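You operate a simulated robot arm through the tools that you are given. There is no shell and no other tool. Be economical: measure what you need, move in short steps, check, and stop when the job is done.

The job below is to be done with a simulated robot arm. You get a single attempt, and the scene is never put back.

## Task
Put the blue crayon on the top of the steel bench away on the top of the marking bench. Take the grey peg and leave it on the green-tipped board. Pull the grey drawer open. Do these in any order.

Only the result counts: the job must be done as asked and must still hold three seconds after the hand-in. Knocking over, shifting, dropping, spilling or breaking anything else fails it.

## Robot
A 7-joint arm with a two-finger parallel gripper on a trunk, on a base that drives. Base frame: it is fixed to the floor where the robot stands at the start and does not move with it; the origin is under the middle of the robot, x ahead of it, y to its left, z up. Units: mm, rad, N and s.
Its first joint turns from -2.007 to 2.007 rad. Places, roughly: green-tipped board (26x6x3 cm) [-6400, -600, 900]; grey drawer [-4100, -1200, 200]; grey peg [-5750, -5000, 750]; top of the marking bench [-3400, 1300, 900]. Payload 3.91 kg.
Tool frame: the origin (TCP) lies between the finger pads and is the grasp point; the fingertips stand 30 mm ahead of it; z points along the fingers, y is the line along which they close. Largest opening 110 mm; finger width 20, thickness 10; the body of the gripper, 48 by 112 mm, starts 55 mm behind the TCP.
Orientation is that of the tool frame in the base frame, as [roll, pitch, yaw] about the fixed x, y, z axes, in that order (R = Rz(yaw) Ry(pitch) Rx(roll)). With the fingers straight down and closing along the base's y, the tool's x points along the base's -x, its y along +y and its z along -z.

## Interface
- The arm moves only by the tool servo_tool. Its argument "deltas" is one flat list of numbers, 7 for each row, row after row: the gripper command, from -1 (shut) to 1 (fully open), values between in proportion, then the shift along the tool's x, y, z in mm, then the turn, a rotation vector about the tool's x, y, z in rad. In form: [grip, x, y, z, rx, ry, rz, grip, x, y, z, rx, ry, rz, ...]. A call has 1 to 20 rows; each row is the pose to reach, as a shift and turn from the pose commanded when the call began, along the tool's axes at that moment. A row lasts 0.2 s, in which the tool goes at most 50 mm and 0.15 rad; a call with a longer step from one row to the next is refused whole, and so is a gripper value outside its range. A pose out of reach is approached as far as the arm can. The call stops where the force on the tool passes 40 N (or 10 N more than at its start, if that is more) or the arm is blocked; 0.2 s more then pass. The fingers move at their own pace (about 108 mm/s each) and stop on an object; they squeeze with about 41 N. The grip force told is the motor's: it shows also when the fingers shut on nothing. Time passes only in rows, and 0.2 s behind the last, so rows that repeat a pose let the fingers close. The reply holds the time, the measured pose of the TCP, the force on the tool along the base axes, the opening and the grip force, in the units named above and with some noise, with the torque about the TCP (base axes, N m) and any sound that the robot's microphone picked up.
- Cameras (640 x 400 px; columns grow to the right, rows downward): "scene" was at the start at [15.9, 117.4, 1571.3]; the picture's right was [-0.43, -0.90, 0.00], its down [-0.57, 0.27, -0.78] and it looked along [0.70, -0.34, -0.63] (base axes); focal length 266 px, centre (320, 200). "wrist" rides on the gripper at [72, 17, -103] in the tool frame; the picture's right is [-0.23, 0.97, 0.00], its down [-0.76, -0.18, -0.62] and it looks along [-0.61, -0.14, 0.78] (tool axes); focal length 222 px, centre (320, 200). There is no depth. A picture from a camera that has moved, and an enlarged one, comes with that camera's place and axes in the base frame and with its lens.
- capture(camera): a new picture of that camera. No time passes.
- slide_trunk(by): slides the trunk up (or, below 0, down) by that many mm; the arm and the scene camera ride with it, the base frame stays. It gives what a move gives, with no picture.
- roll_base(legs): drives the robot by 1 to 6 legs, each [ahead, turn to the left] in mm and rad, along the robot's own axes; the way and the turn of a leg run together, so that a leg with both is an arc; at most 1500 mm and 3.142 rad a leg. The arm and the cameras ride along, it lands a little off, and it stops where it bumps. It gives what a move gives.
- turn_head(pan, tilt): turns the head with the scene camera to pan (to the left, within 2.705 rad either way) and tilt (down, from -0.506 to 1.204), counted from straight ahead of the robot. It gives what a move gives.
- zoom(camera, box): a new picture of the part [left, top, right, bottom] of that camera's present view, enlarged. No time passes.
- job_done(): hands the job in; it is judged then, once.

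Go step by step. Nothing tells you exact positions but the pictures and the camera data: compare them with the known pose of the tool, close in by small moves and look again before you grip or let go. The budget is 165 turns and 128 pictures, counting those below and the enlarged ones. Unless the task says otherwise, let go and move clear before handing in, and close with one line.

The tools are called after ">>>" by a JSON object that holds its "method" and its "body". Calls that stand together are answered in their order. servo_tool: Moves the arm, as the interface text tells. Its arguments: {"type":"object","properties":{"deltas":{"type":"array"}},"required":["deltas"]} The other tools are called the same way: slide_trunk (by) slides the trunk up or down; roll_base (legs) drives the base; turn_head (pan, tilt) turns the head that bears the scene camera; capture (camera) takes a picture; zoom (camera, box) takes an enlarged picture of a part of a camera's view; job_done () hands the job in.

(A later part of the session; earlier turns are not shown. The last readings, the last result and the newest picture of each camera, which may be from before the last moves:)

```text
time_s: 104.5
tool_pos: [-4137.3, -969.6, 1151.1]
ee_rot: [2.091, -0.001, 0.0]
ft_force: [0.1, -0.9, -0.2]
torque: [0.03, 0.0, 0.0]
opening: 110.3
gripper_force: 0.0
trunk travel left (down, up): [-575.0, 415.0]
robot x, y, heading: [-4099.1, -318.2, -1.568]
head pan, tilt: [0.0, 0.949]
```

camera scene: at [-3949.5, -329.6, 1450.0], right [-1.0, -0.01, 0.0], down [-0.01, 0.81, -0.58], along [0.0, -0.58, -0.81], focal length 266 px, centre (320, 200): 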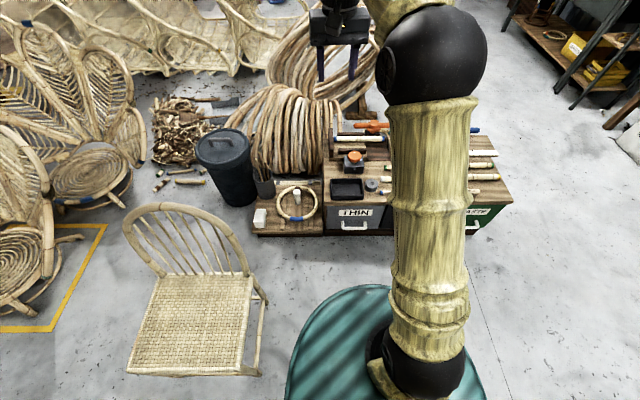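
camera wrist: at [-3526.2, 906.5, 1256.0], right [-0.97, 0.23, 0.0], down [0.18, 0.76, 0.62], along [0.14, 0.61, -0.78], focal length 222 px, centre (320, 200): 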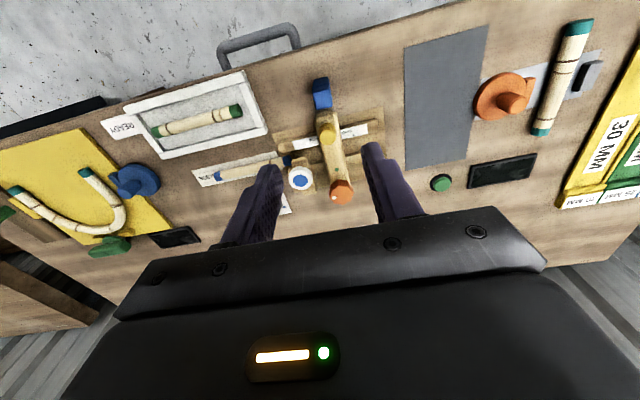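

>>> {"method": "slide_trunk", "body": {"by": -450}}

>>> {"method": "capture", "body": {"camera": "scene"}}

>>> {"method": "capture", "body": {"camera": "wrist"}}

```text
refused: -450 is not a number from -400 to 400
```

```text
89 pictures are left
camera scene: at [-3950.4, -329.3, 1450.0], right [-1.0, -0.01, 0.0], down [0.0, 0.81, -0.58], along [0.0, -0.58, -0.81], focal length 266 px, centre (320, 200)
```

scene: 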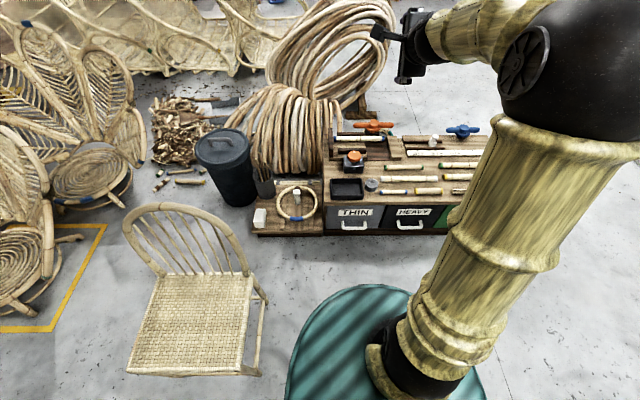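

```text
88 pictures are left
camera wrist: at [-4066.0, -888.2, 1218.7], right [-0.23, -0.49, 0.84], down [-0.76, 0.63, 0.16], along [-0.61, -0.61, -0.51], focal length 222 px, centre (320, 200)
```

wrist: 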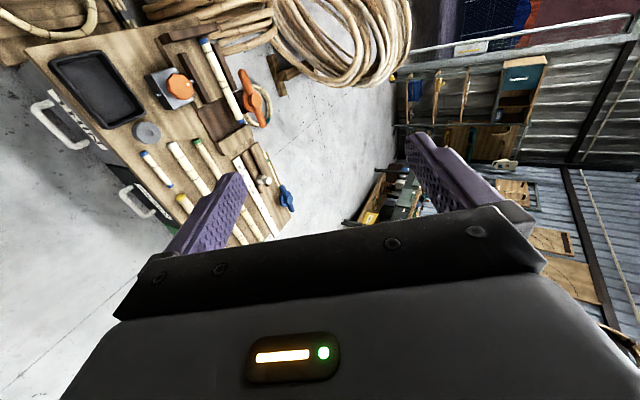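

>>> {"method": "slide_trunk", "body": {"by": -400}}

>>> {"method": "slide_trunk", "body": {"by": -100}}

>>> {"method": "capture", "body": {"camera": "scene"}}

>>> {"method": "capture", "body": {"camera": "wrist"}}

```text
time_s: 108.3
tool_pos: [-4135.2, -970.0, 752.2]
ee_rot: [2.092, 0.0, 0.001]
ft_force: [-0.1, -0.1, 0.2]
torque: [-0.01, 0.01, 0.01]
opening: 110.1
gripper_force: 0.0
trunk travel left (down, up): [-175.0, 815.0]
robot x, y, heading: [-4099.9, -318.5, -1.559]
head pan, tilt: [0.0, 0.949]
```

```text
time_s: 109.7
tool_pos: [-4135.8, -970.2, 651.4]
ee_rot: [2.094, 0.0, 0.002]
ft_force: [-0.5, -0.2, -0.3]
torque: [0.03, 0.01, -0.01]
opening: 110.0
gripper_force: 0.1
trunk travel left (down, up): [-75.0, 915.0]
robot x, y, heading: [-4104.8, -317.2, -1.563]
head pan, tilt: [0.0, 0.949]
```

```text
87 pictures are left
camera scene: at [-3949.6, -329.4, 949.9], right [-1.0, -0.01, 0.0], down [-0.01, 0.81, -0.58], along [0.0, -0.58, -0.81], focal length 266 px, centre (320, 200)
```

scene: 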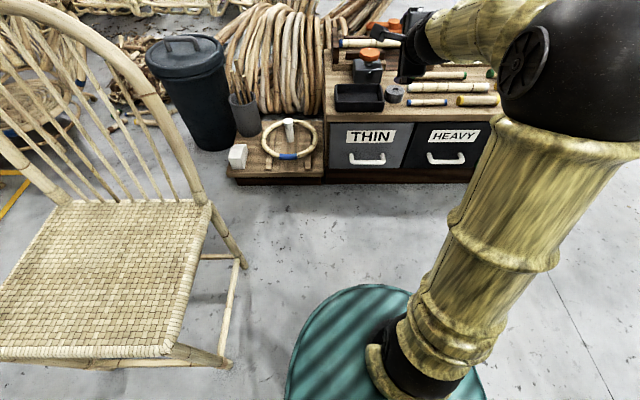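

```text
86 pictures are left
camera wrist: at [-4064.9, -888.5, 718.8], right [-0.23, -0.49, 0.84], down [-0.76, 0.63, 0.16], along [-0.61, -0.61, -0.51], focal length 222 px, centre (320, 200)
```

wrist: 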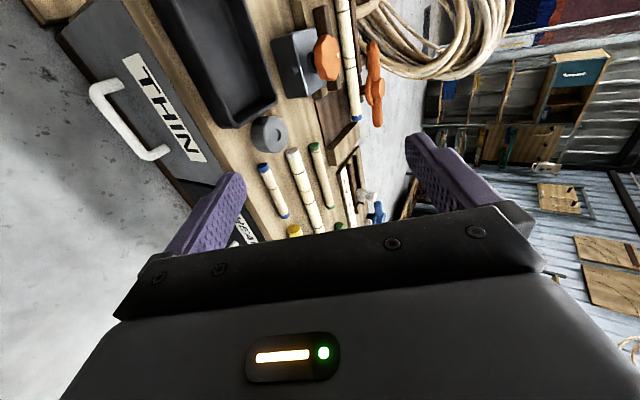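

>>> {"method": "zoom", "body": {"camera": "scene", "box": [320, 110, 420, 185]}}

>>> {"method": "zoom", "body": {"camera": "wrist", "box": [60, 30, 260, 180]}}

```text
5.33 times, centred on (370, 148) of scene
camera zoom: at [-3949.6, -329.4, 949.9], right [-1.0, -0.01, 0.0], down [-0.01, 0.81, -0.58], along [0.0, -0.58, -0.81], focal length 1421 px, centre (53, 480)
```

zoom: 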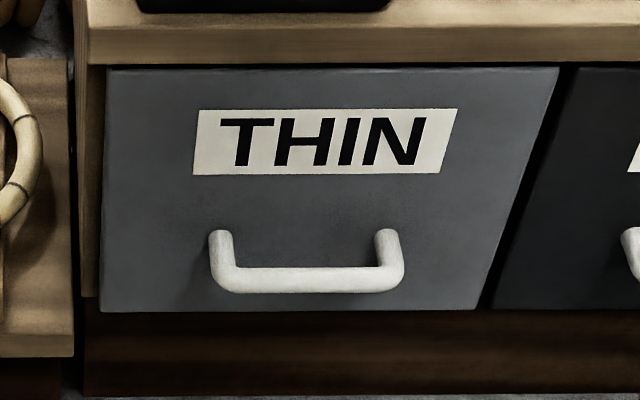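

```text
2.67 times, centred on (160, 105) of wrist
camera zoom: at [-4064.9, -888.5, 718.8], right [-0.23, -0.49, 0.84], down [-0.76, 0.63, 0.16], along [-0.61, -0.61, -0.51], focal length 592 px, centre (747, 453)
```

zoom: 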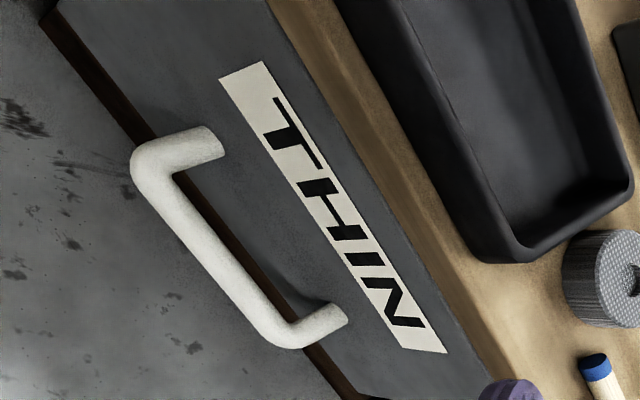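

Refined from two trunk heights: drawer front y≈-1072, bar centre (-4129, -1029, 214), about 18 mm thick. I lower in front of it with a narrowed opening.

>>> {"method": "slide_trunk", "body": {"by": -70}}

>>> {"method": "servo_tool", "body": {"deltas": [-0.2, 0, -34.6, 19.9, 0, 0, 0, -0.2, 2, -69.2, 39.8, 0, 0, 0, -0.2, 4, -103.8, 59.7, 0, 0, 0, -0.2, 5, -138.4, 79.6, 0, 0, 0, -0.2, 6, -173, 99.5, 0, 0, 0, -0.2, 7, -207.6, 119.4, 0, 0, 0]}}

>>> {"method": "capture", "body": {"camera": "scene"}}

>>> {"method": "capture", "body": {"camera": "wrist"}}

```text
time_s: 110.8
tool_pos: [-4136.3, -970.3, 582.5]
ee_rot: [2.097, -0.001, 0.002]
ft_force: [-0.2, -0.6, -0.1]
torque: [0.0, -0.01, 0.01]
opening: 110.1
gripper_force: 0.0
trunk travel left (down, up): [-5.0, 985.0]
robot x, y, heading: [-4101.1, -320.4, -1.565]
head pan, tilt: [0.0, 0.949]
```

```text
time_s: 112.2
tool_pos: [-4129.6, -970.5, 339.3]
ee_rot: [2.091, 0.0, 0.002]
ft_force: [0.3, 0.2, 1.0]
torque: [-0.01, 0.0, 0.04]
opening: 44.1
gripper_force: 0.1
trunk travel left (down, up): [-5.0, 985.0]
robot x, y, heading: [-4102.6, -318.0, -1.567]
head pan, tilt: [0.0, 0.949]
```

```text
83 pictures are left
camera scene: at [-3949.6, -329.3, 880.0], right [-1.0, -0.01, 0.0], down [-0.01, 0.81, -0.58], along [0.0, -0.58, -0.81], focal length 266 px, centre (320, 200)
```

scene: 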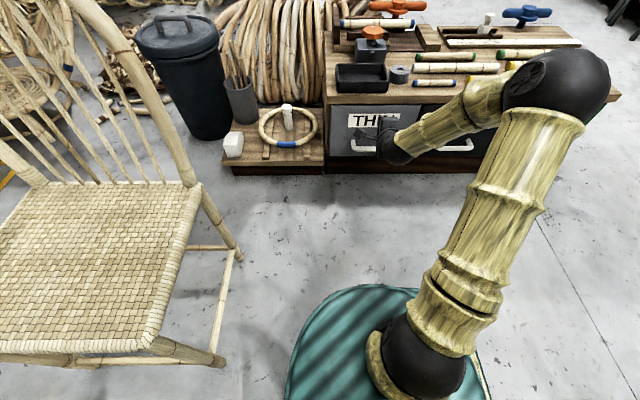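

```text
82 pictures are left
camera wrist: at [-4058.1, -889.3, 406.5], right [-0.23, -0.49, 0.84], down [-0.76, 0.63, 0.16], along [-0.61, -0.61, -0.51], focal length 222 px, centre (320, 200)
```

wrist: 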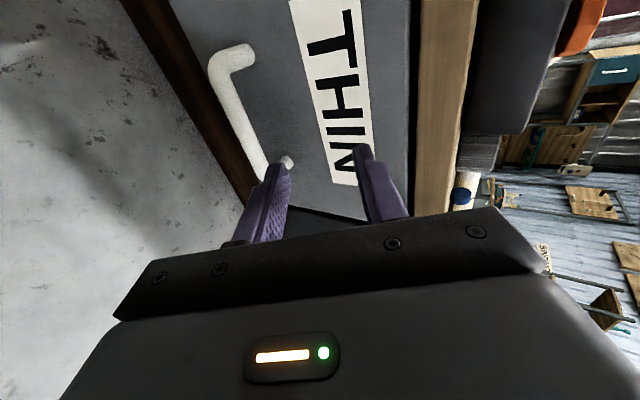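

>>> {"method": "servo_tool", "body": {"deltas": [-0.2, 0, -30, 17, 0, 0, 0, -0.2, 0, -60, 35, 0, 0, 0, -0.2, 0, -90, 52, 0, 0, 0]}}

>>> {"method": "capture", "body": {"camera": "wrist"}}

>>> {"method": "zoom", "body": {"camera": "scene", "box": [320, 100, 420, 175]}}

```text
time_s: 113.0
tool_pos: [-4129.8, -972.5, 236.3]
ee_rot: [2.093, 0.002, 0.001]
ft_force: [-0.5, 0.1, 0.3]
torque: [-0.07, 0.03, 0.0]
opening: 44.2
gripper_force: 0.1
trunk travel left (down, up): [-5.0, 985.0]
robot x, y, heading: [-4099.7, -321.9, -1.562]
head pan, tilt: [0.0, 0.949]
```

```text
81 pictures are left
camera wrist: at [-4057.6, -890.2, 303.2], right [-0.23, -0.49, 0.84], down [-0.76, 0.63, 0.16], along [-0.61, -0.61, -0.51], focal length 222 px, centre (320, 200)
```

wrist: 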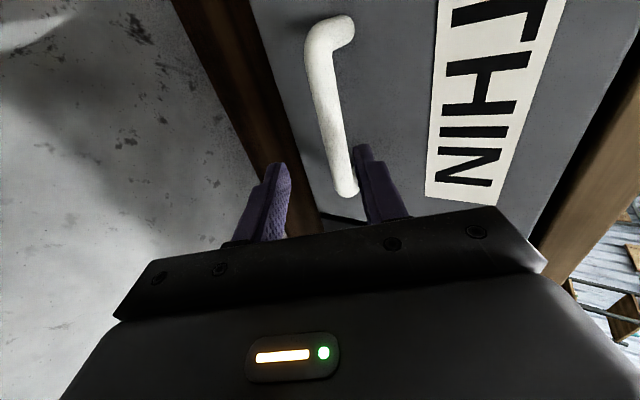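

```text
5.33 times, centred on (370, 138) of scene
camera zoom: at [-3949.6, -329.3, 880.0], right [-1.0, -0.01, 0.0], down [-0.01, 0.81, -0.58], along [0.0, -0.58, -0.81], focal length 1421 px, centre (53, 533)
```

zoom: 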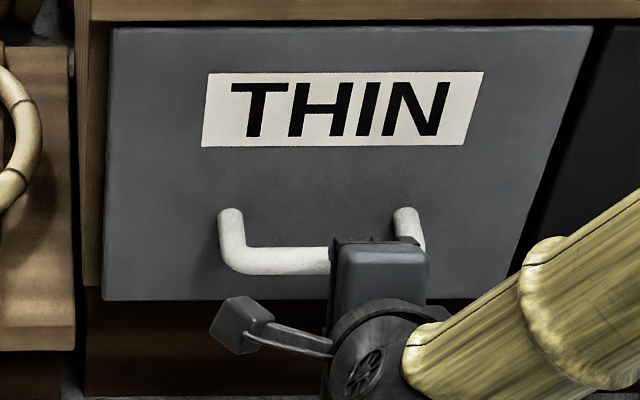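

Bar refined to z≈217, x centre ≈-4126. I shift to centre the fingers on it, then advance.

>>> {"method": "servo_tool", "body": {"deltas": [-0.2, 3, 11.8, 0, 0, 0, 0, -0.2, 3, 11.8, 22, 0, 0, 0, -0.2, 3, 11.8, 43, 0, 0, 0]}}

>>> {"method": "capture", "body": {"camera": "wrist"}}

```text
time_s: 113.8
tool_pos: [-4125.7, -1012.7, 226.1]
ee_rot: [2.093, 0.002, -0.001]
ft_force: [-0.2, 0.4, -0.5]
torque: [-0.01, 0.02, -0.02]
opening: 44.0
gripper_force: 0.1
trunk travel left (down, up): [-5.0, 985.0]
robot x, y, heading: [-4099.4, -321.0, -1.563]
head pan, tilt: [0.0, 0.949]
```

```text
79 pictures are left
camera wrist: at [-4054.3, -931.9, 292.8], right [-0.23, -0.49, 0.84], down [-0.76, 0.63, 0.16], along [-0.61, -0.61, -0.51], focal length 222 px, centre (320, 200)
```

wrist: 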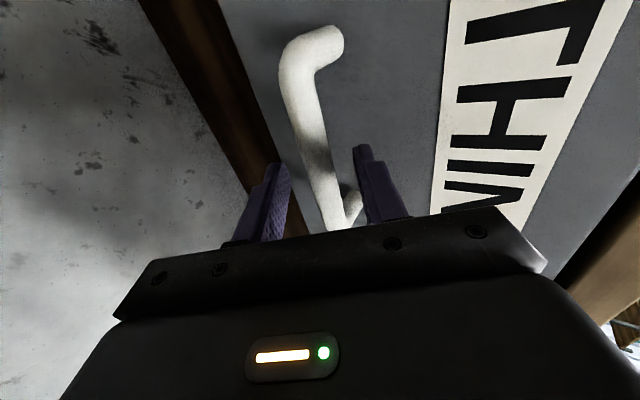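

The bar lies between the fingers. Close, then pull gently with the arm.

>>> {"method": "servo_tool", "body": {"deltas": [-1, 0, 0, 0, 0, 0, 0, -1, 0, 0, 0, 0, 0, 0, -1, 0, 0, 0, 0, 0, 0, -1, 0, 0, 0, 0, 0, 0]}}

>>> {"method": "capture", "body": {"camera": "wrist"}}

```text
time_s: 114.8
tool_pos: [-4126.1, -1012.2, 226.2]
ee_rot: [2.091, 0.002, 0.001]
ft_force: [-1.0, -1.2, 4.7]
torque: [-0.13, 0.74, 0.35]
opening: 17.5
gripper_force: 44.7
trunk travel left (down, up): [-5.0, 985.0]
robot x, y, heading: [-4103.8, -320.6, -1.564]
head pan, tilt: [0.0, 0.949]
```

```text
78 pictures are left
camera wrist: at [-4054.2, -931.7, 293.2], right [-0.23, -0.49, 0.84], down [-0.76, 0.63, 0.16], along [-0.61, -0.61, -0.51], focal length 222 px, centre (320, 200)
```

wrist: 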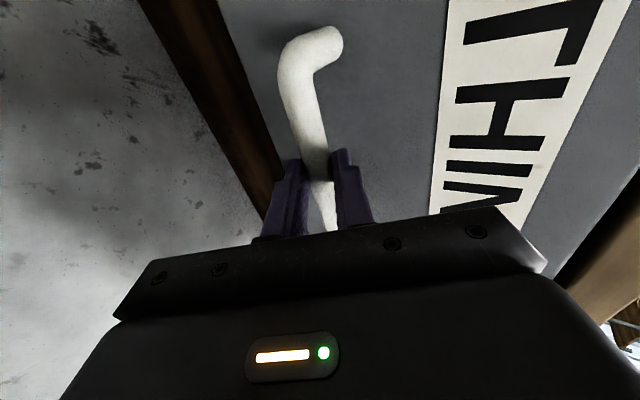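

>>> {"method": "servo_tool", "body": {"deltas": [-1, 0, -5, -8.7, 0, 0, 0, -1, 0, -10, -17.3, 0, 0, 0, -1, 0, -15, -26, 0, 0, 0, -1, 0, -20, -34.6, 0, 0, 0, -1, 0, -25, -43.3, 0, 0, 0, -1, 0, -30, -52, 0, 0, 0]}}

>>> {"method": "capture", "body": {"camera": "wrist"}}

```text
time_s: 116.2
tool_pos: [-4128.1, -952.3, 227.1]
ee_rot: [2.096, 0.0, 0.001]
ft_force: [1.1, -1.3, 3.3]
torque: [-0.09, 0.99, -0.09]
opening: 17.8
gripper_force: 44.6
trunk travel left (down, up): [-5.0, 985.0]
robot x, y, heading: [-4103.2, -323.0, -1.562]
head pan, tilt: [0.0, 0.949]
```

```text
77 pictures are left
camera wrist: at [-4055.3, -870.7, 293.5], right [-0.23, -0.49, 0.84], down [-0.76, 0.63, 0.16], along [-0.61, -0.61, -0.51], focal length 222 px, centre (320, 200)
```

wrist: 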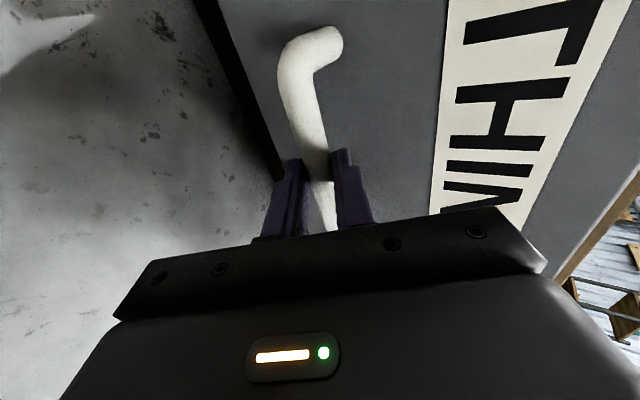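

The drawer follows. I pull on by backing the base.

>>> {"method": "roll_base", "body": {"legs": [[-120, 0]]}}

>>> {"method": "capture", "body": {"camera": "wrist"}}

>>> {"method": "capture", "body": {"camera": "scene"}}

```text
time_s: 117.4
tool_pos: [-4128.1, -832.5, 226.4]
ee_rot: [2.093, 0.0, -0.001]
ft_force: [-5.4, 0.2, 0.8]
torque: [-0.06, 0.74, 0.3]
opening: 17.6
gripper_force: 44.7
trunk travel left (down, up): [-5.0, 985.0]
robot x, y, heading: [-4101.9, -203.8, -1.562]
head pan, tilt: [0.0, 0.949]
```

```text
76 pictures are left
camera wrist: at [-4056.9, -751.3, 293.4], right [-0.23, -0.49, 0.84], down [-0.76, 0.63, 0.16], along [-0.61, -0.61, -0.51], focal length 222 px, centre (320, 200)
```

wrist: 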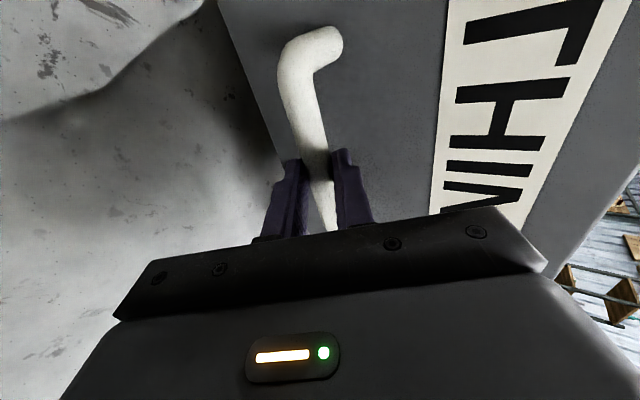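

```text
75 pictures are left
camera scene: at [-3950.3, -209.6, 879.9], right [-1.0, -0.01, 0.0], down [-0.01, 0.81, -0.58], along [0.0, -0.58, -0.81], focal length 266 px, centre (320, 200)
```

scene: 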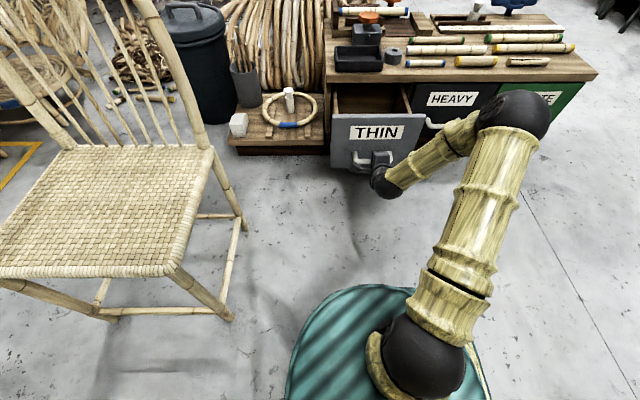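

180 mm open. I test for more travel with the force-limited arm.

>>> {"method": "servo_tool", "body": {"deltas": [-1, 0, -5, -8.7, 0, 0, 0, -1, 0, -10, -17.3, 0, 0, 0, -1, 0, -15, -26, 0, 0, 0, -1, 0, -20, -34.6, 0, 0, 0, -1, 0, -25, -43.3, 0, 0, 0]}}

```text
time_s: 118.6
tool_pos: [-4128.7, -781.3, 226.7]
ee_rot: [2.094, 0.002, -0.001]
ft_force: [-4.5, 0.5, 0.0]
torque: [0.06, 0.74, 0.37]
opening: 17.7
gripper_force: 45.0
trunk travel left (down, up): [-5.0, 985.0]
robot x, y, heading: [-4100.8, -203.5, -1.562]
head pan, tilt: [0.0, 0.949]
```

>>> {"method": "zoom", "body": {"camera": "scene", "box": [300, 60, 460, 200]}}

>>> {"method": "servo_tool", "body": {"deltas": [-1, 0, -5, -8.7, 0, 0, 0, -1, 0, -10, -17.3, 0, 0, 0, -1, 0, -15, -26, 0, 0, 0, -1, 0, -20, -34.6, 0, 0, 0]}}

>>> {"method": "zoom", "body": {"camera": "scene", "box": [300, 60, 460, 200]}}

```text
2.86 times, centred on (380, 130) of scene
camera zoom: at [-3950.3, -209.6, 879.9], right [-1.0, -0.01, 0.0], down [-0.01, 0.81, -0.58], along [0.0, -0.58, -0.81], focal length 762 px, centre (149, 400)
```

zoom: 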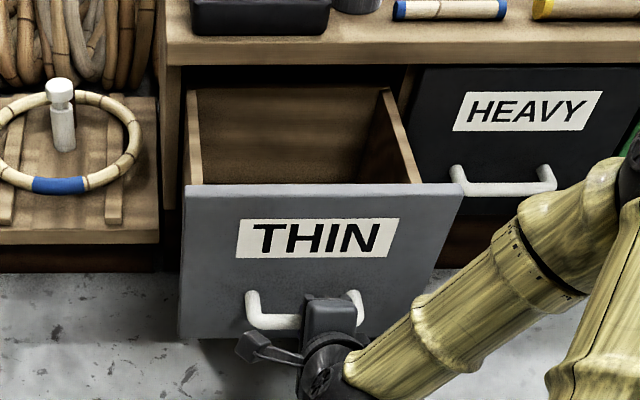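

```text
time_s: 119.3
tool_pos: [-4130.1, -763.2, 227.0]
ee_rot: [2.09, 0.005, -0.001]
ft_force: [0.3, -11.0, -14.1]
torque: [0.09, 0.76, 0.33]
opening: 17.6
gripper_force: 45.2
trunk travel left (down, up): [-5.0, 985.0]
robot x, y, heading: [-4104.2, -203.1, -1.562]
head pan, tilt: [0.0, 0.949]
stopped in row 3: the force on the tool passed its limit (the readings are from after the stop); the commanded pose is now the measured one
```

```text
2.86 times, centred on (380, 130) of scene
camera zoom: at [-3950.3, -211.1, 879.7], right [-1.0, -0.01, 0.0], down [-0.01, 0.81, -0.58], along [0.0, -0.58, -0.81], focal length 762 px, centre (149, 400)
```

zoom: 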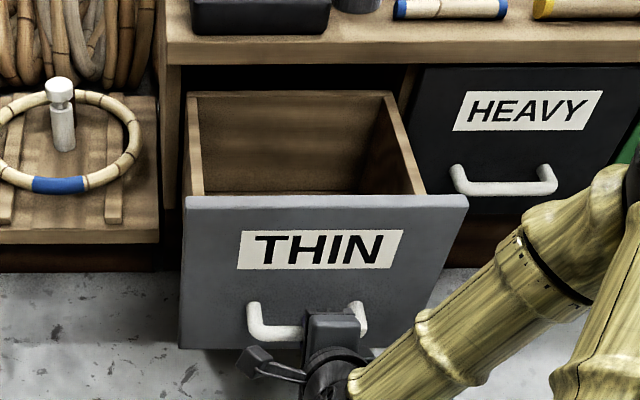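

The drawer reached its stop at ~250 mm. I open the fingers moderately, withdraw along the tool, and back the base.

>>> {"method": "servo_tool", "body": {"deltas": [0.0, 0, 0, 0, 0, 0, 0, 0.25, 0, 0, -2, 0, 0, 0, 0.25, 0, 0, -12, 0, 0, 0, 0.25, 0, 0, -25, 0, 0, 0]}}

>>> {"method": "roll_base", "body": {"legs": [[-150, 0]]}}

>>> {"method": "capture", "body": {"camera": "wrist"}}

>>> {"method": "capture", "body": {"camera": "scene"}}

```text
time_s: 120.3
tool_pos: [-4129.3, -741.5, 240.2]
ee_rot: [2.085, 0.002, -0.004]
ft_force: [1.2, 0.1, -0.2]
torque: [0.01, -0.01, -0.01]
opening: 69.1
gripper_force: 0.0
trunk travel left (down, up): [-5.0, 985.0]
robot x, y, heading: [-4099.6, -202.9, -1.565]
head pan, tilt: [0.0, 0.949]
```

```text
time_s: 121.7
tool_pos: [-4129.1, -589.4, 239.9]
ee_rot: [2.085, 0.005, -0.002]
ft_force: [-0.5, 0.0, 0.0]
torque: [0.03, 0.01, 0.0]
opening: 68.7
gripper_force: 0.0
trunk travel left (down, up): [-5.0, 985.0]
robot x, y, heading: [-4101.9, -54.0, -1.561]
head pan, tilt: [0.0, 0.949]
```

```text
72 pictures are left
camera wrist: at [-4057.7, -508.1, 306.1], right [-0.23, -0.48, 0.85], down [-0.76, 0.63, 0.15], along [-0.61, -0.61, -0.51], focal length 222 px, centre (320, 200)
```

wrist: 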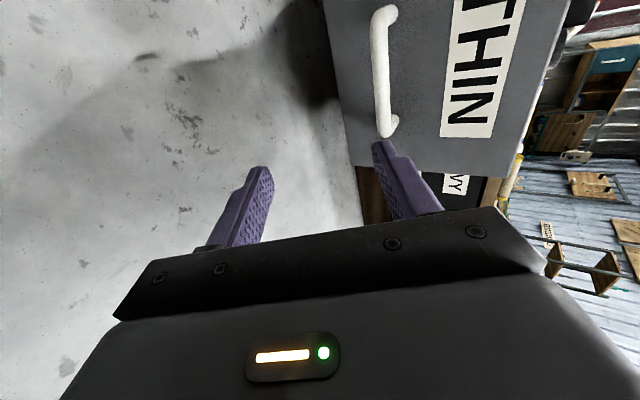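

```text
71 pictures are left
camera scene: at [-3951.3, -58.7, 879.9], right [-1.0, -0.01, 0.0], down [-0.01, 0.81, -0.58], along [0.0, -0.58, -0.81], focal length 266 px, centre (320, 200)
```

scene: 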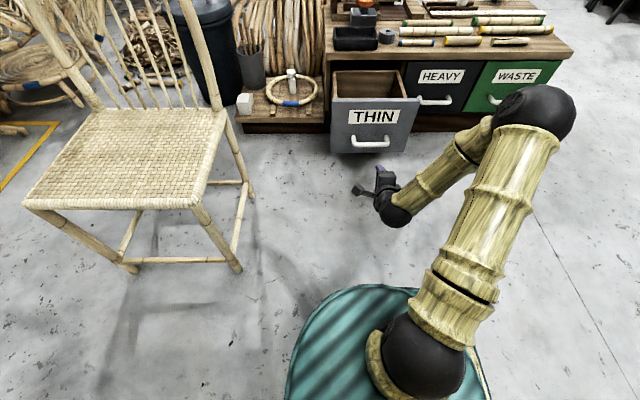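

Drawer is open. I raise the arm and restore a down-pointing tool before travelling to the peg.

>>> {"method": "slide_trunk", "body": {"by": 400}}

>>> {"method": "slide_trunk", "body": {"by": 400}}

>>> {"method": "servo_tool", "body": {"deltas": [0.25, 0, 0, 0, 0.13, 0, 0, 0.25, 0, 0, 0, 0.26, 0, 0, 0.25, 0, 0, 0, 0.39, 0, 0, 0.25, 0, 0, 0, 0.52, 0, 0, 0.25, 0, 0, 0, 0.65, 0, 0, 0.25, 0, 0, 0, 0.78, 0, 0, 0.25, 0, 0, 0, 0.91, 0, 0, 0.25, 0, 0, 0, 1.05, 0, 0]}}

>>> {"method": "servo_tool", "body": {"deltas": [0.25, 0, 0, 0, 0, 0, -0.14, 0.25, 0, 0, 0, 0, 0, -0.28, 0.25, 0, 0, 0, 0, 0, -0.42, 0.25, 0, 0, 0, 0, 0, -0.56, 0.25, 0, 0, 0, 0, 0, -0.7, 0.25, 0, 0, 0, 0, 0, -0.84, 0.25, 0, 0, 0, 0, 0, -0.98, 0.25, 0, 0, 0, 0, 0, -1.12, 0.25, 0, 0, 0, 0, 0, -1.26, 0.25, 0, 0, 0, 0, 0, -1.4, 0.25, 0, 0, 0, 0, 0, -1.54]}}

>>> {"method": "turn_head", "body": {"pan": -0.9, "tilt": 0.4}}

>>> {"method": "capture", "body": {"camera": "scene"}}

>>> {"method": "turn_head", "body": {"pan": 0.1, "tilt": 0.3}}

>>> {"method": "capture", "body": {"camera": "scene"}}

```text
time_s: 125.5
tool_pos: [-4131.4, -589.3, 640.3]
ee_rot: [2.086, 0.005, -0.004]
ft_force: [0.1, -0.9, -0.3]
torque: [-0.02, 0.01, 0.01]
opening: 68.5
gripper_force: 0.1
trunk travel left (down, up): [-405.0, 585.0]
robot x, y, heading: [-4100.5, -51.4, -1.569]
head pan, tilt: [0.0, 0.949]
```

```text
time_s: 129.3
tool_pos: [-4129.7, -590.4, 1040.8]
ee_rot: [2.087, 0.005, -0.002]
ft_force: [-0.3, -0.1, -0.1]
torque: [0.0, 0.0, -0.01]
opening: 68.7
gripper_force: 0.0
trunk travel left (down, up): [-805.0, 185.0]
robot x, y, heading: [-4106.9, -50.0, -1.564]
head pan, tilt: [0.0, 0.949]
```

```text
time_s: 131.1
tool_pos: [-4131.2, -591.5, 1039.5]
ee_rot: [3.138, 0.003, -0.003]
ft_force: [-0.6, -0.3, 0.3]
torque: [-0.02, -0.01, 0.0]
opening: 68.8
gripper_force: 0.1
trunk travel left (down, up): [-805.0, 185.0]
robot x, y, heading: [-4104.6, -50.0, -1.558]
head pan, tilt: [0.0, 0.949]
```

```text
time_s: 133.5
tool_pos: [-4130.1, -590.9, 1039.9]
ee_rot: [-3.139, 0.005, 1.542]
ft_force: [-0.4, -0.6, -0.2]
torque: [0.03, -0.03, -0.02]
opening: 68.8
gripper_force: 0.1
trunk travel left (down, up): [-805.0, 185.0]
robot x, y, heading: [-4102.5, -51.3, -1.564]
head pan, tilt: [0.0, 0.949]
```

```text
time_s: 134.7
tool_pos: [-4129.2, -589.7, 1040.7]
ee_rot: [-3.138, 0.006, 1.538]
ft_force: [-0.6, 0.0, 0.2]
torque: [-0.01, 0.01, 0.01]
opening: 68.6
gripper_force: 0.1
trunk travel left (down, up): [-805.0, 185.0]
robot x, y, heading: [-4103.2, -51.3, -1.564]
head pan, tilt: [-0.901, 0.4]
```

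```text
70 pictures are left
camera scene: at [-4023.9, -44.3, 1726.5], right [-0.63, 0.78, 0.0], down [0.3, 0.24, -0.92], along [-0.72, -0.58, -0.39], focal length 266 px, centre (320, 200)
```

scene: 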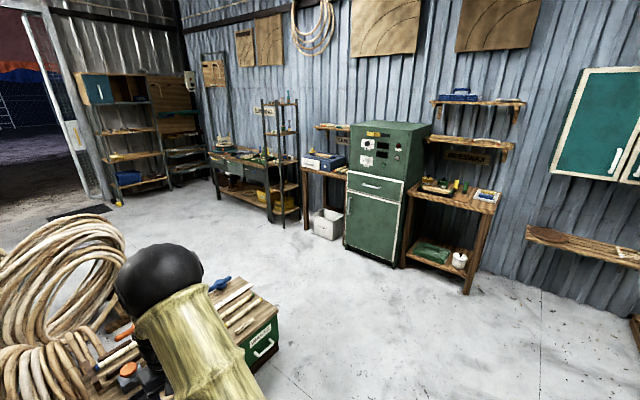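

```text
time_s: 136.0
tool_pos: [-4128.8, -590.6, 1041.2]
ee_rot: [-3.138, 0.006, 1.538]
ft_force: [0.0, -0.5, 0.7]
torque: [0.04, -0.05, 0.0]
opening: 68.6
gripper_force: 0.1
trunk travel left (down, up): [-805.0, 185.0]
robot x, y, heading: [-4105.3, -47.7, -1.562]
head pan, tilt: [0.099, 0.3]
```

```text
69 pictures are left
camera scene: at [-3941.9, -79.0, 1735.8], right [-0.99, -0.11, 0.0], down [-0.03, 0.29, -0.96], along [0.1, -0.95, -0.3], focal length 266 px, centre (320, 200)
```

scene: 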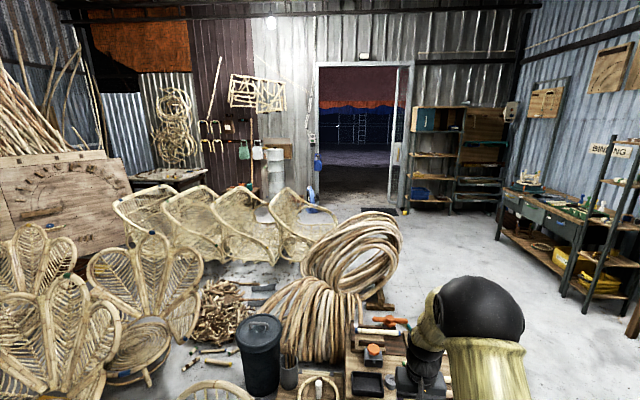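

>>> {"method": "zoom", "body": {"camera": "scene", "box": [390, 90, 530, 220]}}

```text
3.08 times, centred on (460, 155) of scene
camera zoom: at [-3941.9, -79.0, 1735.8], right [-0.99, -0.11, 0.0], down [-0.03, 0.29, -0.96], along [0.1, -0.95, -0.3], focal length 820 px, centre (-111, 338)
```

zoom: 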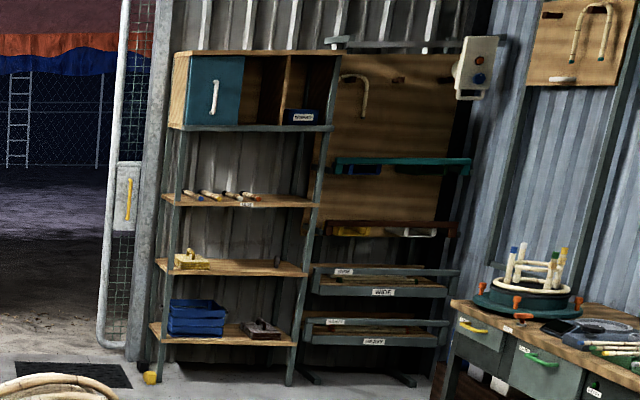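

Peg shelf is the rack beside the doorway; the board is on the bench right of the green machine. I drive around the coils to the rack.

>>> {"method": "roll_base", "body": {"legs": [[0, -1.19], [1455, 0], [0, 1.123], [1300, 0]]}}

>>> {"method": "turn_head", "body": {"pan": 0.0, "tilt": 0.35}}

>>> {"method": "capture", "body": {"camera": "scene"}}

```text
time_s: 155.3
tool_pos: [-5656.0, -2406.0, 1041.0]
ee_rot: [-3.138, 0.005, 1.455]
ft_force: [0.0, -0.1, 0.3]
torque: [0.01, 0.02, 0.01]
opening: 68.9
gripper_force: 0.1
trunk travel left (down, up): [-805.0, 185.0]
robot x, y, heading: [-5582.7, -1874.1, -1.646]
head pan, tilt: [0.099, 0.3]
```

```text
time_s: 155.9
tool_pos: [-5655.2, -2406.7, 1039.7]
ee_rot: [-3.138, 0.005, 1.456]
ft_force: [0.2, -0.2, 0.1]
torque: [-0.03, 0.0, 0.0]
opening: 68.7
gripper_force: 0.1
trunk travel left (down, up): [-805.0, 185.0]
robot x, y, heading: [-5587.2, -1871.3, -1.645]
head pan, tilt: [0.0, 0.351]
```

```text
67 pictures are left
camera scene: at [-5435.9, -1912.5, 1731.1], right [-1.0, 0.07, 0.0], down [0.03, 0.34, -0.94], along [-0.07, -0.94, -0.34], focal length 266 px, centre (320, 200)
```

scene: 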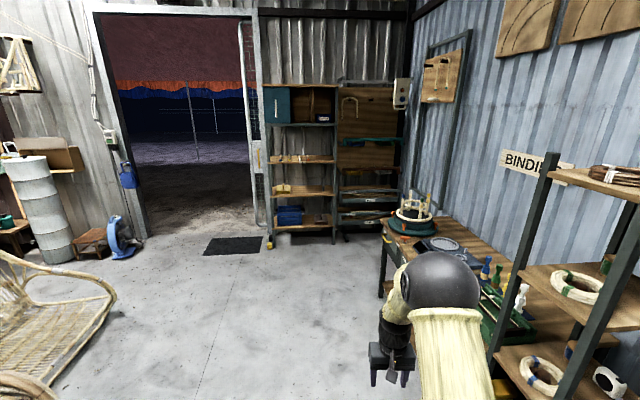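

The binding bench's rack is close on the right, so I steer slightly left.

>>> {"method": "roll_base", "body": {"legs": [[0, 0.148], [1430, 0], [0, -0.13]]}}

>>> {"method": "turn_head", "body": {"pan": 0.0, "tilt": 0.5}}

>>> {"method": "capture", "body": {"camera": "scene"}}

```text
time_s: 164.2
tool_pos: [-5515.4, -3811.0, 1039.9]
ee_rot: [-3.138, 0.006, 1.497]
ft_force: [0.3, -0.5, -0.8]
torque: [0.02, -0.02, 0.02]
opening: 68.9
gripper_force: 0.0
trunk travel left (down, up): [-805.0, 185.0]
robot x, y, heading: [-5471.1, -3270.8, -1.604]
head pan, tilt: [0.0, 0.351]
```

```text
time_s: 164.9
tool_pos: [-5516.0, -3809.7, 1041.6]
ee_rot: [-3.14, 0.004, 1.497]
ft_force: [0.1, -0.7, -0.6]
torque: [0.0, 0.02, -0.05]
opening: 68.8
gripper_force: 0.0
trunk travel left (down, up): [-805.0, 185.0]
robot x, y, heading: [-5468.6, -3272.3, -1.603]
head pan, tilt: [0.0, 0.499]
```

```text
66 pictures are left
camera scene: at [-5317.4, -3305.5, 1717.5], right [-1.0, 0.04, 0.0], down [0.02, 0.48, -0.88], along [-0.03, -0.88, -0.48], focal length 266 px, centre (320, 200)
```

scene: 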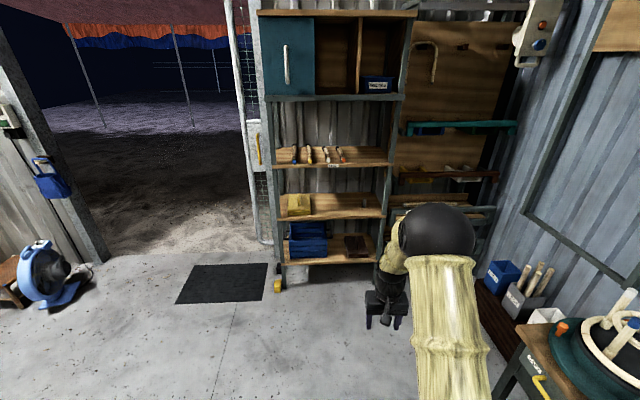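

>>> {"method": "zoom", "body": {"camera": "scene", "box": [260, 125, 400, 270]}}

>>> {"method": "zoom", "body": {"camera": "scene", "box": [270, 170, 390, 230]}}

```text
2.76 times, centred on (330, 198) of scene
camera zoom: at [-5317.4, -3305.5, 1717.5], right [-1.0, 0.04, 0.0], down [0.02, 0.48, -0.88], along [-0.03, -0.88, -0.48], focal length 735 px, centre (292, 207)
```

zoom: 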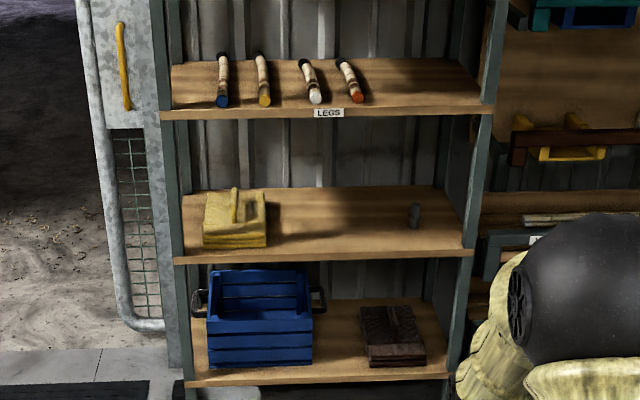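

```text
5.33 times, centred on (330, 200) of scene
camera zoom: at [-5317.4, -3305.5, 1717.5], right [-1.0, 0.04, 0.0], down [0.02, 0.48, -0.88], along [-0.03, -0.88, -0.48], focal length 1421 px, centre (267, 200)
```

zoom: 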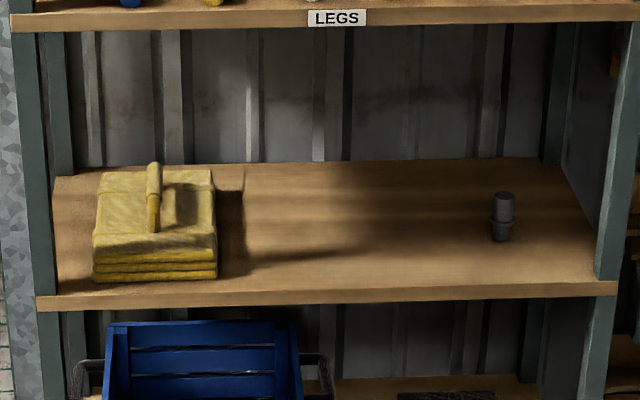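

The grey peg stands on the middle shelf (z≈745), about (-5690, -4956). I drive closer, staying short of the rack.

>>> {"method": "roll_base", "body": {"legs": [[0, -0.15], [930, 0], [0, 0.18]]}}

>>> {"method": "turn_head", "body": {"pan": 0.0, "tilt": 0.8}}

>>> {"method": "capture", "body": {"camera": "scene"}}

>>> {"method": "capture", "body": {"camera": "wrist"}}

```text
time_s: 171.1
tool_pos: [-5663.1, -4721.9, 1040.4]
ee_rot: [-3.137, 0.004, 1.537]
ft_force: [0.6, -0.5, -0.3]
torque: [0.01, 0.04, 0.01]
opening: 68.9
gripper_force: 0.1
trunk travel left (down, up): [-805.0, 185.0]
robot x, y, heading: [-5634.2, -4182.1, -1.569]
head pan, tilt: [0.0, 0.499]
```

```text
time_s: 171.8
tool_pos: [-5663.9, -4722.3, 1040.3]
ee_rot: [-3.139, 0.005, 1.537]
ft_force: [-0.2, -0.1, 0.0]
torque: [0.01, 0.0, 0.04]
opening: 68.8
gripper_force: 0.0
trunk travel left (down, up): [-805.0, 185.0]
robot x, y, heading: [-5634.6, -4180.6, -1.566]
head pan, tilt: [0.0, 0.799]
```

```text
63 pictures are left
camera scene: at [-5483.4, -4199.7, 1691.5], right [-1.0, 0.0, 0.0], down [0.0, 0.72, -0.7], along [0.0, -0.7, -0.72], focal length 266 px, centre (320, 200)
```

scene: 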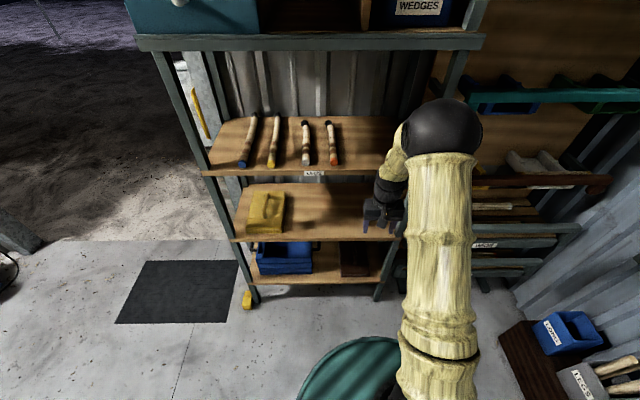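

```text
62 pictures are left
camera wrist: at [-5644.6, -4649.5, 1143.7], right [0.97, -0.26, 0.0], down [-0.2, -0.75, 0.63], along [-0.17, -0.61, -0.78], focal length 222 px, centre (320, 200)
```

wrist: 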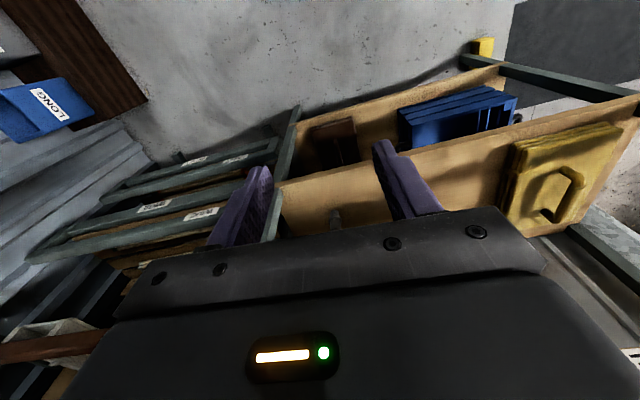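

I tilt the tool forward (25° below horizontal) and lower to the shelf's level, still in front of it.

>>> {"method": "servo_tool", "body": {"deltas": [0.25, 0, 0, 0, 0, 0, -0.034]}}

>>> {"method": "servo_tool", "body": {"deltas": [0.25, 0, 0, 0, 0, -0.14, 0, 0.25, 0, 0, 0, 0, -0.28, 0, 0.25, 0, 0, 0, 0, -0.42, 0, 0.25, 0, 0, 0, 0, -0.56, 0, 0.25, 0, 0, 0, 0, -0.7, 0, 0.25, 0, 0, 0, 0, -0.84, 0, 0.25, 0, 0, 0, 0, -0.98, 0, 0.25, 0, 0, 0, 0, -1.134, 0]}}

>>> {"method": "slide_trunk", "body": {"by": -200}}

>>> {"method": "capture", "body": {"camera": "wrist"}}

>>> {"method": "capture", "body": {"camera": "scene"}}

```text
time_s: 172.2
tool_pos: [-5664.7, -4722.4, 1041.6]
ee_rot: [-3.14, 0.007, 1.567]
ft_force: [0.4, -0.1, 0.4]
torque: [-0.02, -0.02, -0.01]
opening: 68.8
gripper_force: 0.2
trunk travel left (down, up): [-805.0, 185.0]
robot x, y, heading: [-5634.5, -4182.2, -1.565]
head pan, tilt: [0.0, 0.799]
```

```text
refused: row 8 steps farther than a row can; nothing moved
```

```text
time_s: 174.4
tool_pos: [-5664.3, -4722.8, 840.2]
ee_rot: [-3.137, 0.007, 1.568]
ft_force: [-0.3, -0.2, 0.3]
torque: [0.03, -0.05, 0.0]
opening: 68.8
gripper_force: 0.1
trunk travel left (down, up): [-605.0, 385.0]
robot x, y, heading: [-5638.6, -4181.6, -1.566]
head pan, tilt: [0.0, 0.799]
```

```text
61 pictures are left
camera wrist: at [-5647.3, -4648.9, 943.8], right [0.97, -0.23, 0.0], down [-0.18, -0.76, 0.63], along [-0.14, -0.61, -0.78], focal length 222 px, centre (320, 200)
```

wrist: 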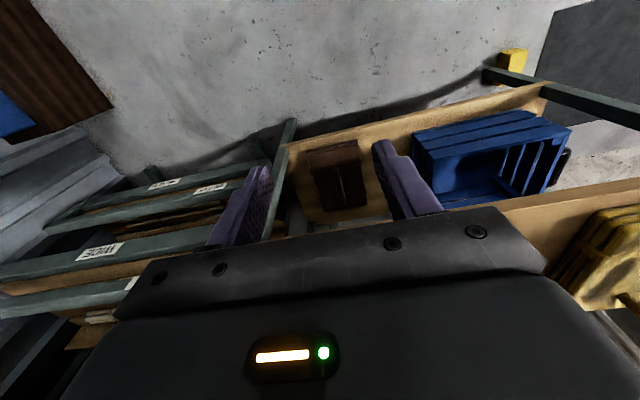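

```text
60 pictures are left
camera scene: at [-5483.5, -4199.5, 1491.5], right [-1.0, 0.0, 0.0], down [0.0, 0.72, -0.7], along [0.0, -0.7, -0.72], focal length 266 px, centre (320, 200)
```

scene: 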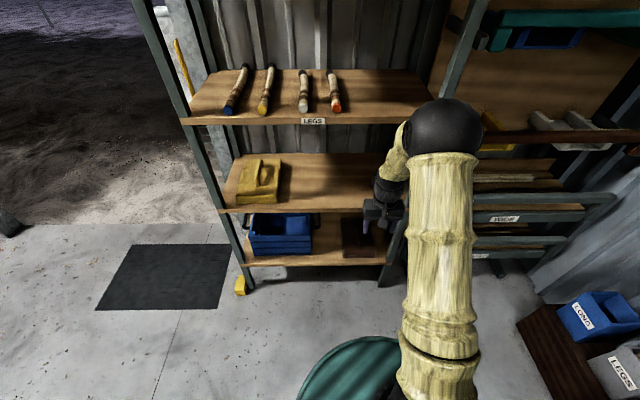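

>>> {"method": "servo_tool", "body": {"deltas": [0.25, 0, 0, 0, 0, -0.14, 0, 0.25, 0, 0, 0, 0, -0.28, 0, 0.25, 0, 0, 0, 0, -0.42, 0, 0.25, 0, 0, 0, 0, -0.56, 0, 0.25, 0, 0, 0, 0, -0.7, 0, 0.25, 0, 0, 0, 0, -0.84, 0, 0.25, 0, 0, 0, 0, -0.98, 0, 0.25, 0, 0, 0, 0, -1.12, 0]}}

>>> {"method": "capture", "body": {"camera": "wrist"}}

>>> {"method": "capture", "body": {"camera": "scene"}}

```text
time_s: 176.2
tool_pos: [-5663.7, -4721.4, 839.9]
ee_rot: [-3.134, 1.127, 1.574]
ft_force: [0.3, 0.7, -0.1]
torque: [-0.01, 0.01, 0.01]
opening: 68.7
gripper_force: 0.0
trunk travel left (down, up): [-605.0, 385.0]
robot x, y, heading: [-5635.7, -4179.2, -1.564]
head pan, tilt: [0.0, 0.799]
```

```text
59 pictures are left
camera wrist: at [-5648.0, -4597.2, 819.8], right [0.97, -0.1, 0.2], down [-0.17, 0.24, 0.96], along [-0.14, -0.97, 0.21], focal length 222 px, centre (320, 200)
```

wrist: 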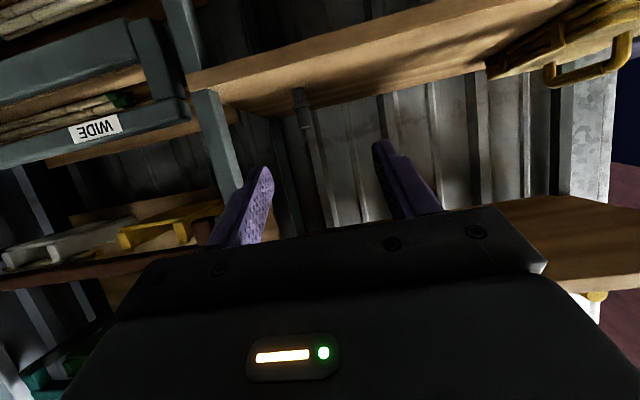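

```text
58 pictures are left
camera scene: at [-5483.5, -4199.9, 1491.5], right [-1.0, 0.0, 0.0], down [0.0, 0.72, -0.7], along [0.0, -0.7, -0.72], focal length 266 px, centre (320, 200)
```

scene: 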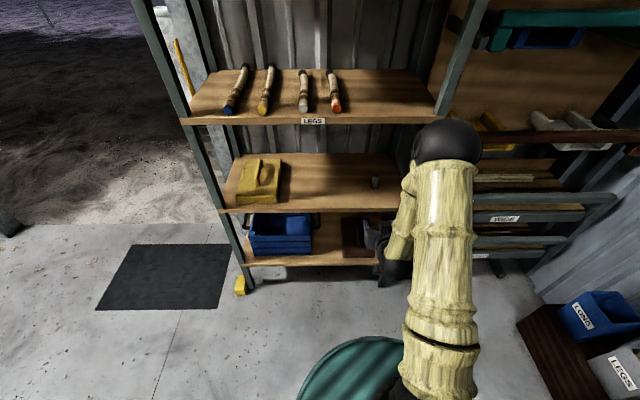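

The camera side hangs below at this tilt, so I'll steepen to 45°. First I measure the peg in both views.

>>> {"method": "servo_tool", "body": {"deltas": [0.25, 0, 0, 0, 0, 0.12, 0, 0.25, 0, 0, 0, 0, 0.24, 0, 0.25, 0, 0, 0, 0, 0.343, 0]}}

>>> {"method": "zoom", "body": {"camera": "scene", "box": [335, 155, 415, 215]}}

>>> {"method": "capture", "body": {"camera": "wrist"}}

```text
time_s: 177.0
tool_pos: [-5664.9, -4721.4, 840.9]
ee_rot: [-3.135, 0.78, 1.574]
ft_force: [-0.2, 0.7, 0.3]
torque: [-0.02, 0.03, -0.03]
opening: 68.7
gripper_force: 0.1
trunk travel left (down, up): [-605.0, 385.0]
robot x, y, heading: [-5634.2, -4177.4, -1.57]
head pan, tilt: [0.0, 0.799]
```

```text
6.67 times, centred on (375, 185) of scene
camera zoom: at [-5483.5, -4199.5, 1491.4], right [-1.0, 0.0, 0.0], down [0.0, 0.72, -0.7], along [0.0, -0.7, -0.72], focal length 1777 px, centre (-47, 300)
```

zoom: 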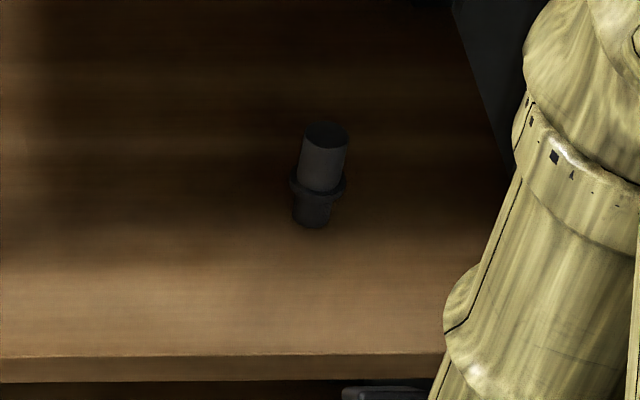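

```text
56 pictures are left
camera wrist: at [-5647.8, -4597.4, 863.5], right [0.97, -0.16, 0.16], down [-0.17, -0.1, 0.98], along [-0.14, -0.98, -0.13], focal length 222 px, centre (320, 200)
```

wrist: 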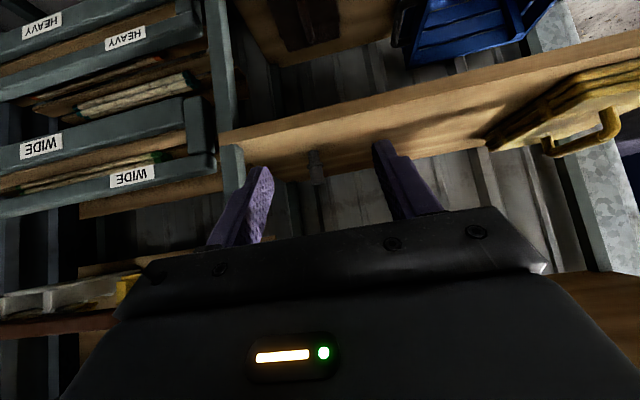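

>>> {"method": "zoom", "body": {"camera": "wrist", "box": [260, 110, 380, 210]}}

```text
4.00 times, centred on (320, 160) of wrist
camera zoom: at [-5647.8, -4597.4, 863.5], right [0.97, -0.16, 0.16], down [-0.17, -0.1, 0.98], along [-0.14, -0.98, -0.13], focal length 888 px, centre (320, 360)
```

zoom: 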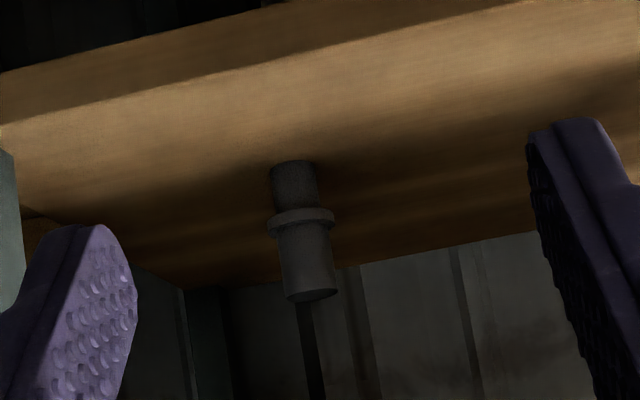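

Peg: axis (-5712, -5040), base z≈705, top z≈773, collar z≈733. I advance the base 200 mm, with the tool above the shelf.

>>> {"method": "roll_base", "body": {"legs": [[200, 0]]}}

>>> {"method": "capture", "body": {"camera": "wrist"}}

>>> {"method": "zoom", "body": {"camera": "scene", "box": [320, 140, 480, 260]}}

```text
time_s: 178.6
tool_pos: [-5663.0, -4922.5, 841.2]
ee_rot: [-3.137, 0.78, 1.572]
ft_force: [0.2, 0.5, 1.1]
torque: [0.0, -0.04, -0.01]
opening: 69.0
gripper_force: 0.1
trunk travel left (down, up): [-605.0, 385.0]
robot x, y, heading: [-5632.8, -4382.9, -1.566]
head pan, tilt: [0.0, 0.799]
```

```text
54 pictures are left
camera wrist: at [-5647.4, -4799.2, 863.2], right [0.97, -0.16, 0.16], down [-0.17, -0.1, 0.98], along [-0.14, -0.98, -0.13], focal length 222 px, centre (320, 200)
```

wrist: 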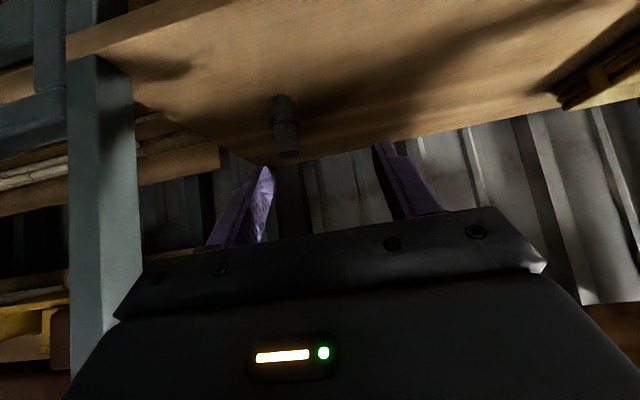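

```text
3.33 times, centred on (400, 200) of scene
camera zoom: at [-5482.9, -4401.6, 1491.4], right [-1.0, 0.0, 0.0], down [0.0, 0.72, -0.7], along [0.0, -0.7, -0.72], focal length 888 px, centre (53, 200)
```

zoom: 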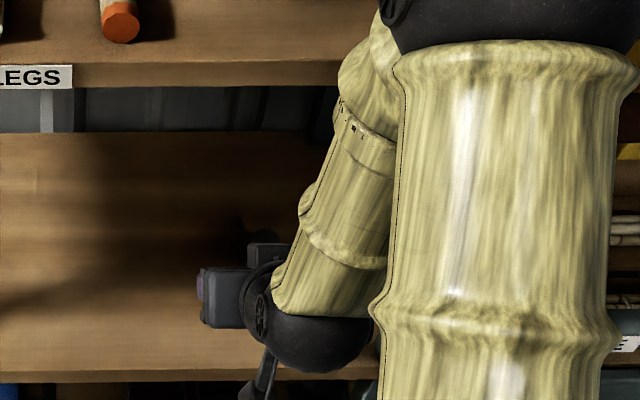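

Peg confirmed at (-5709, -5037), top 774. I move to the approach line and look again.

>>> {"method": "servo_tool", "body": {"deltas": [0.25, -13, -23, 23, 0, 0, 0, 0.25, -25.7, -46, 46.5, 0, 0, 0, 0.25, -25.7, -46, 70, 0, 0, 0, 0.25, -25.7, -46, 86, 0, 0, 0]}}

>>> {"method": "capture", "body": {"camera": "wrist"}}

```text
time_s: 179.6
tool_pos: [-5709.8, -5002.9, 797.6]
ee_rot: [-3.136, 0.783, 1.571]
ft_force: [-0.4, 0.7, -0.8]
torque: [-0.01, 0.02, -0.04]
opening: 69.1
gripper_force: 0.0
trunk travel left (down, up): [-605.0, 385.0]
robot x, y, heading: [-5632.9, -4384.5, -1.568]
head pan, tilt: [0.0, 0.799]
```

```text
52 pictures are left
camera wrist: at [-5694.2, -4877.9, 821.2], right [0.97, -0.16, 0.16], down [-0.17, -0.1, 0.98], along [-0.14, -0.98, -0.13], focal length 222 px, centre (320, 200)
```

wrist: 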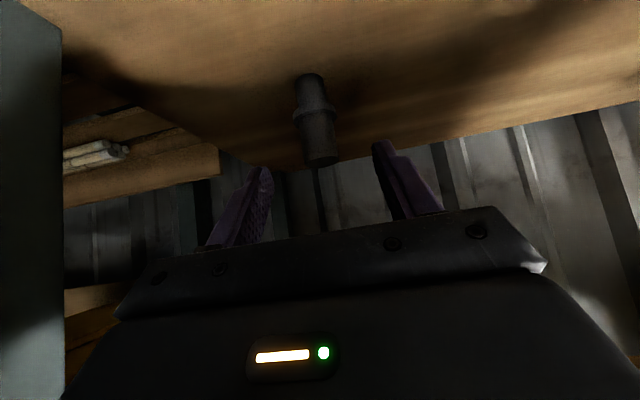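

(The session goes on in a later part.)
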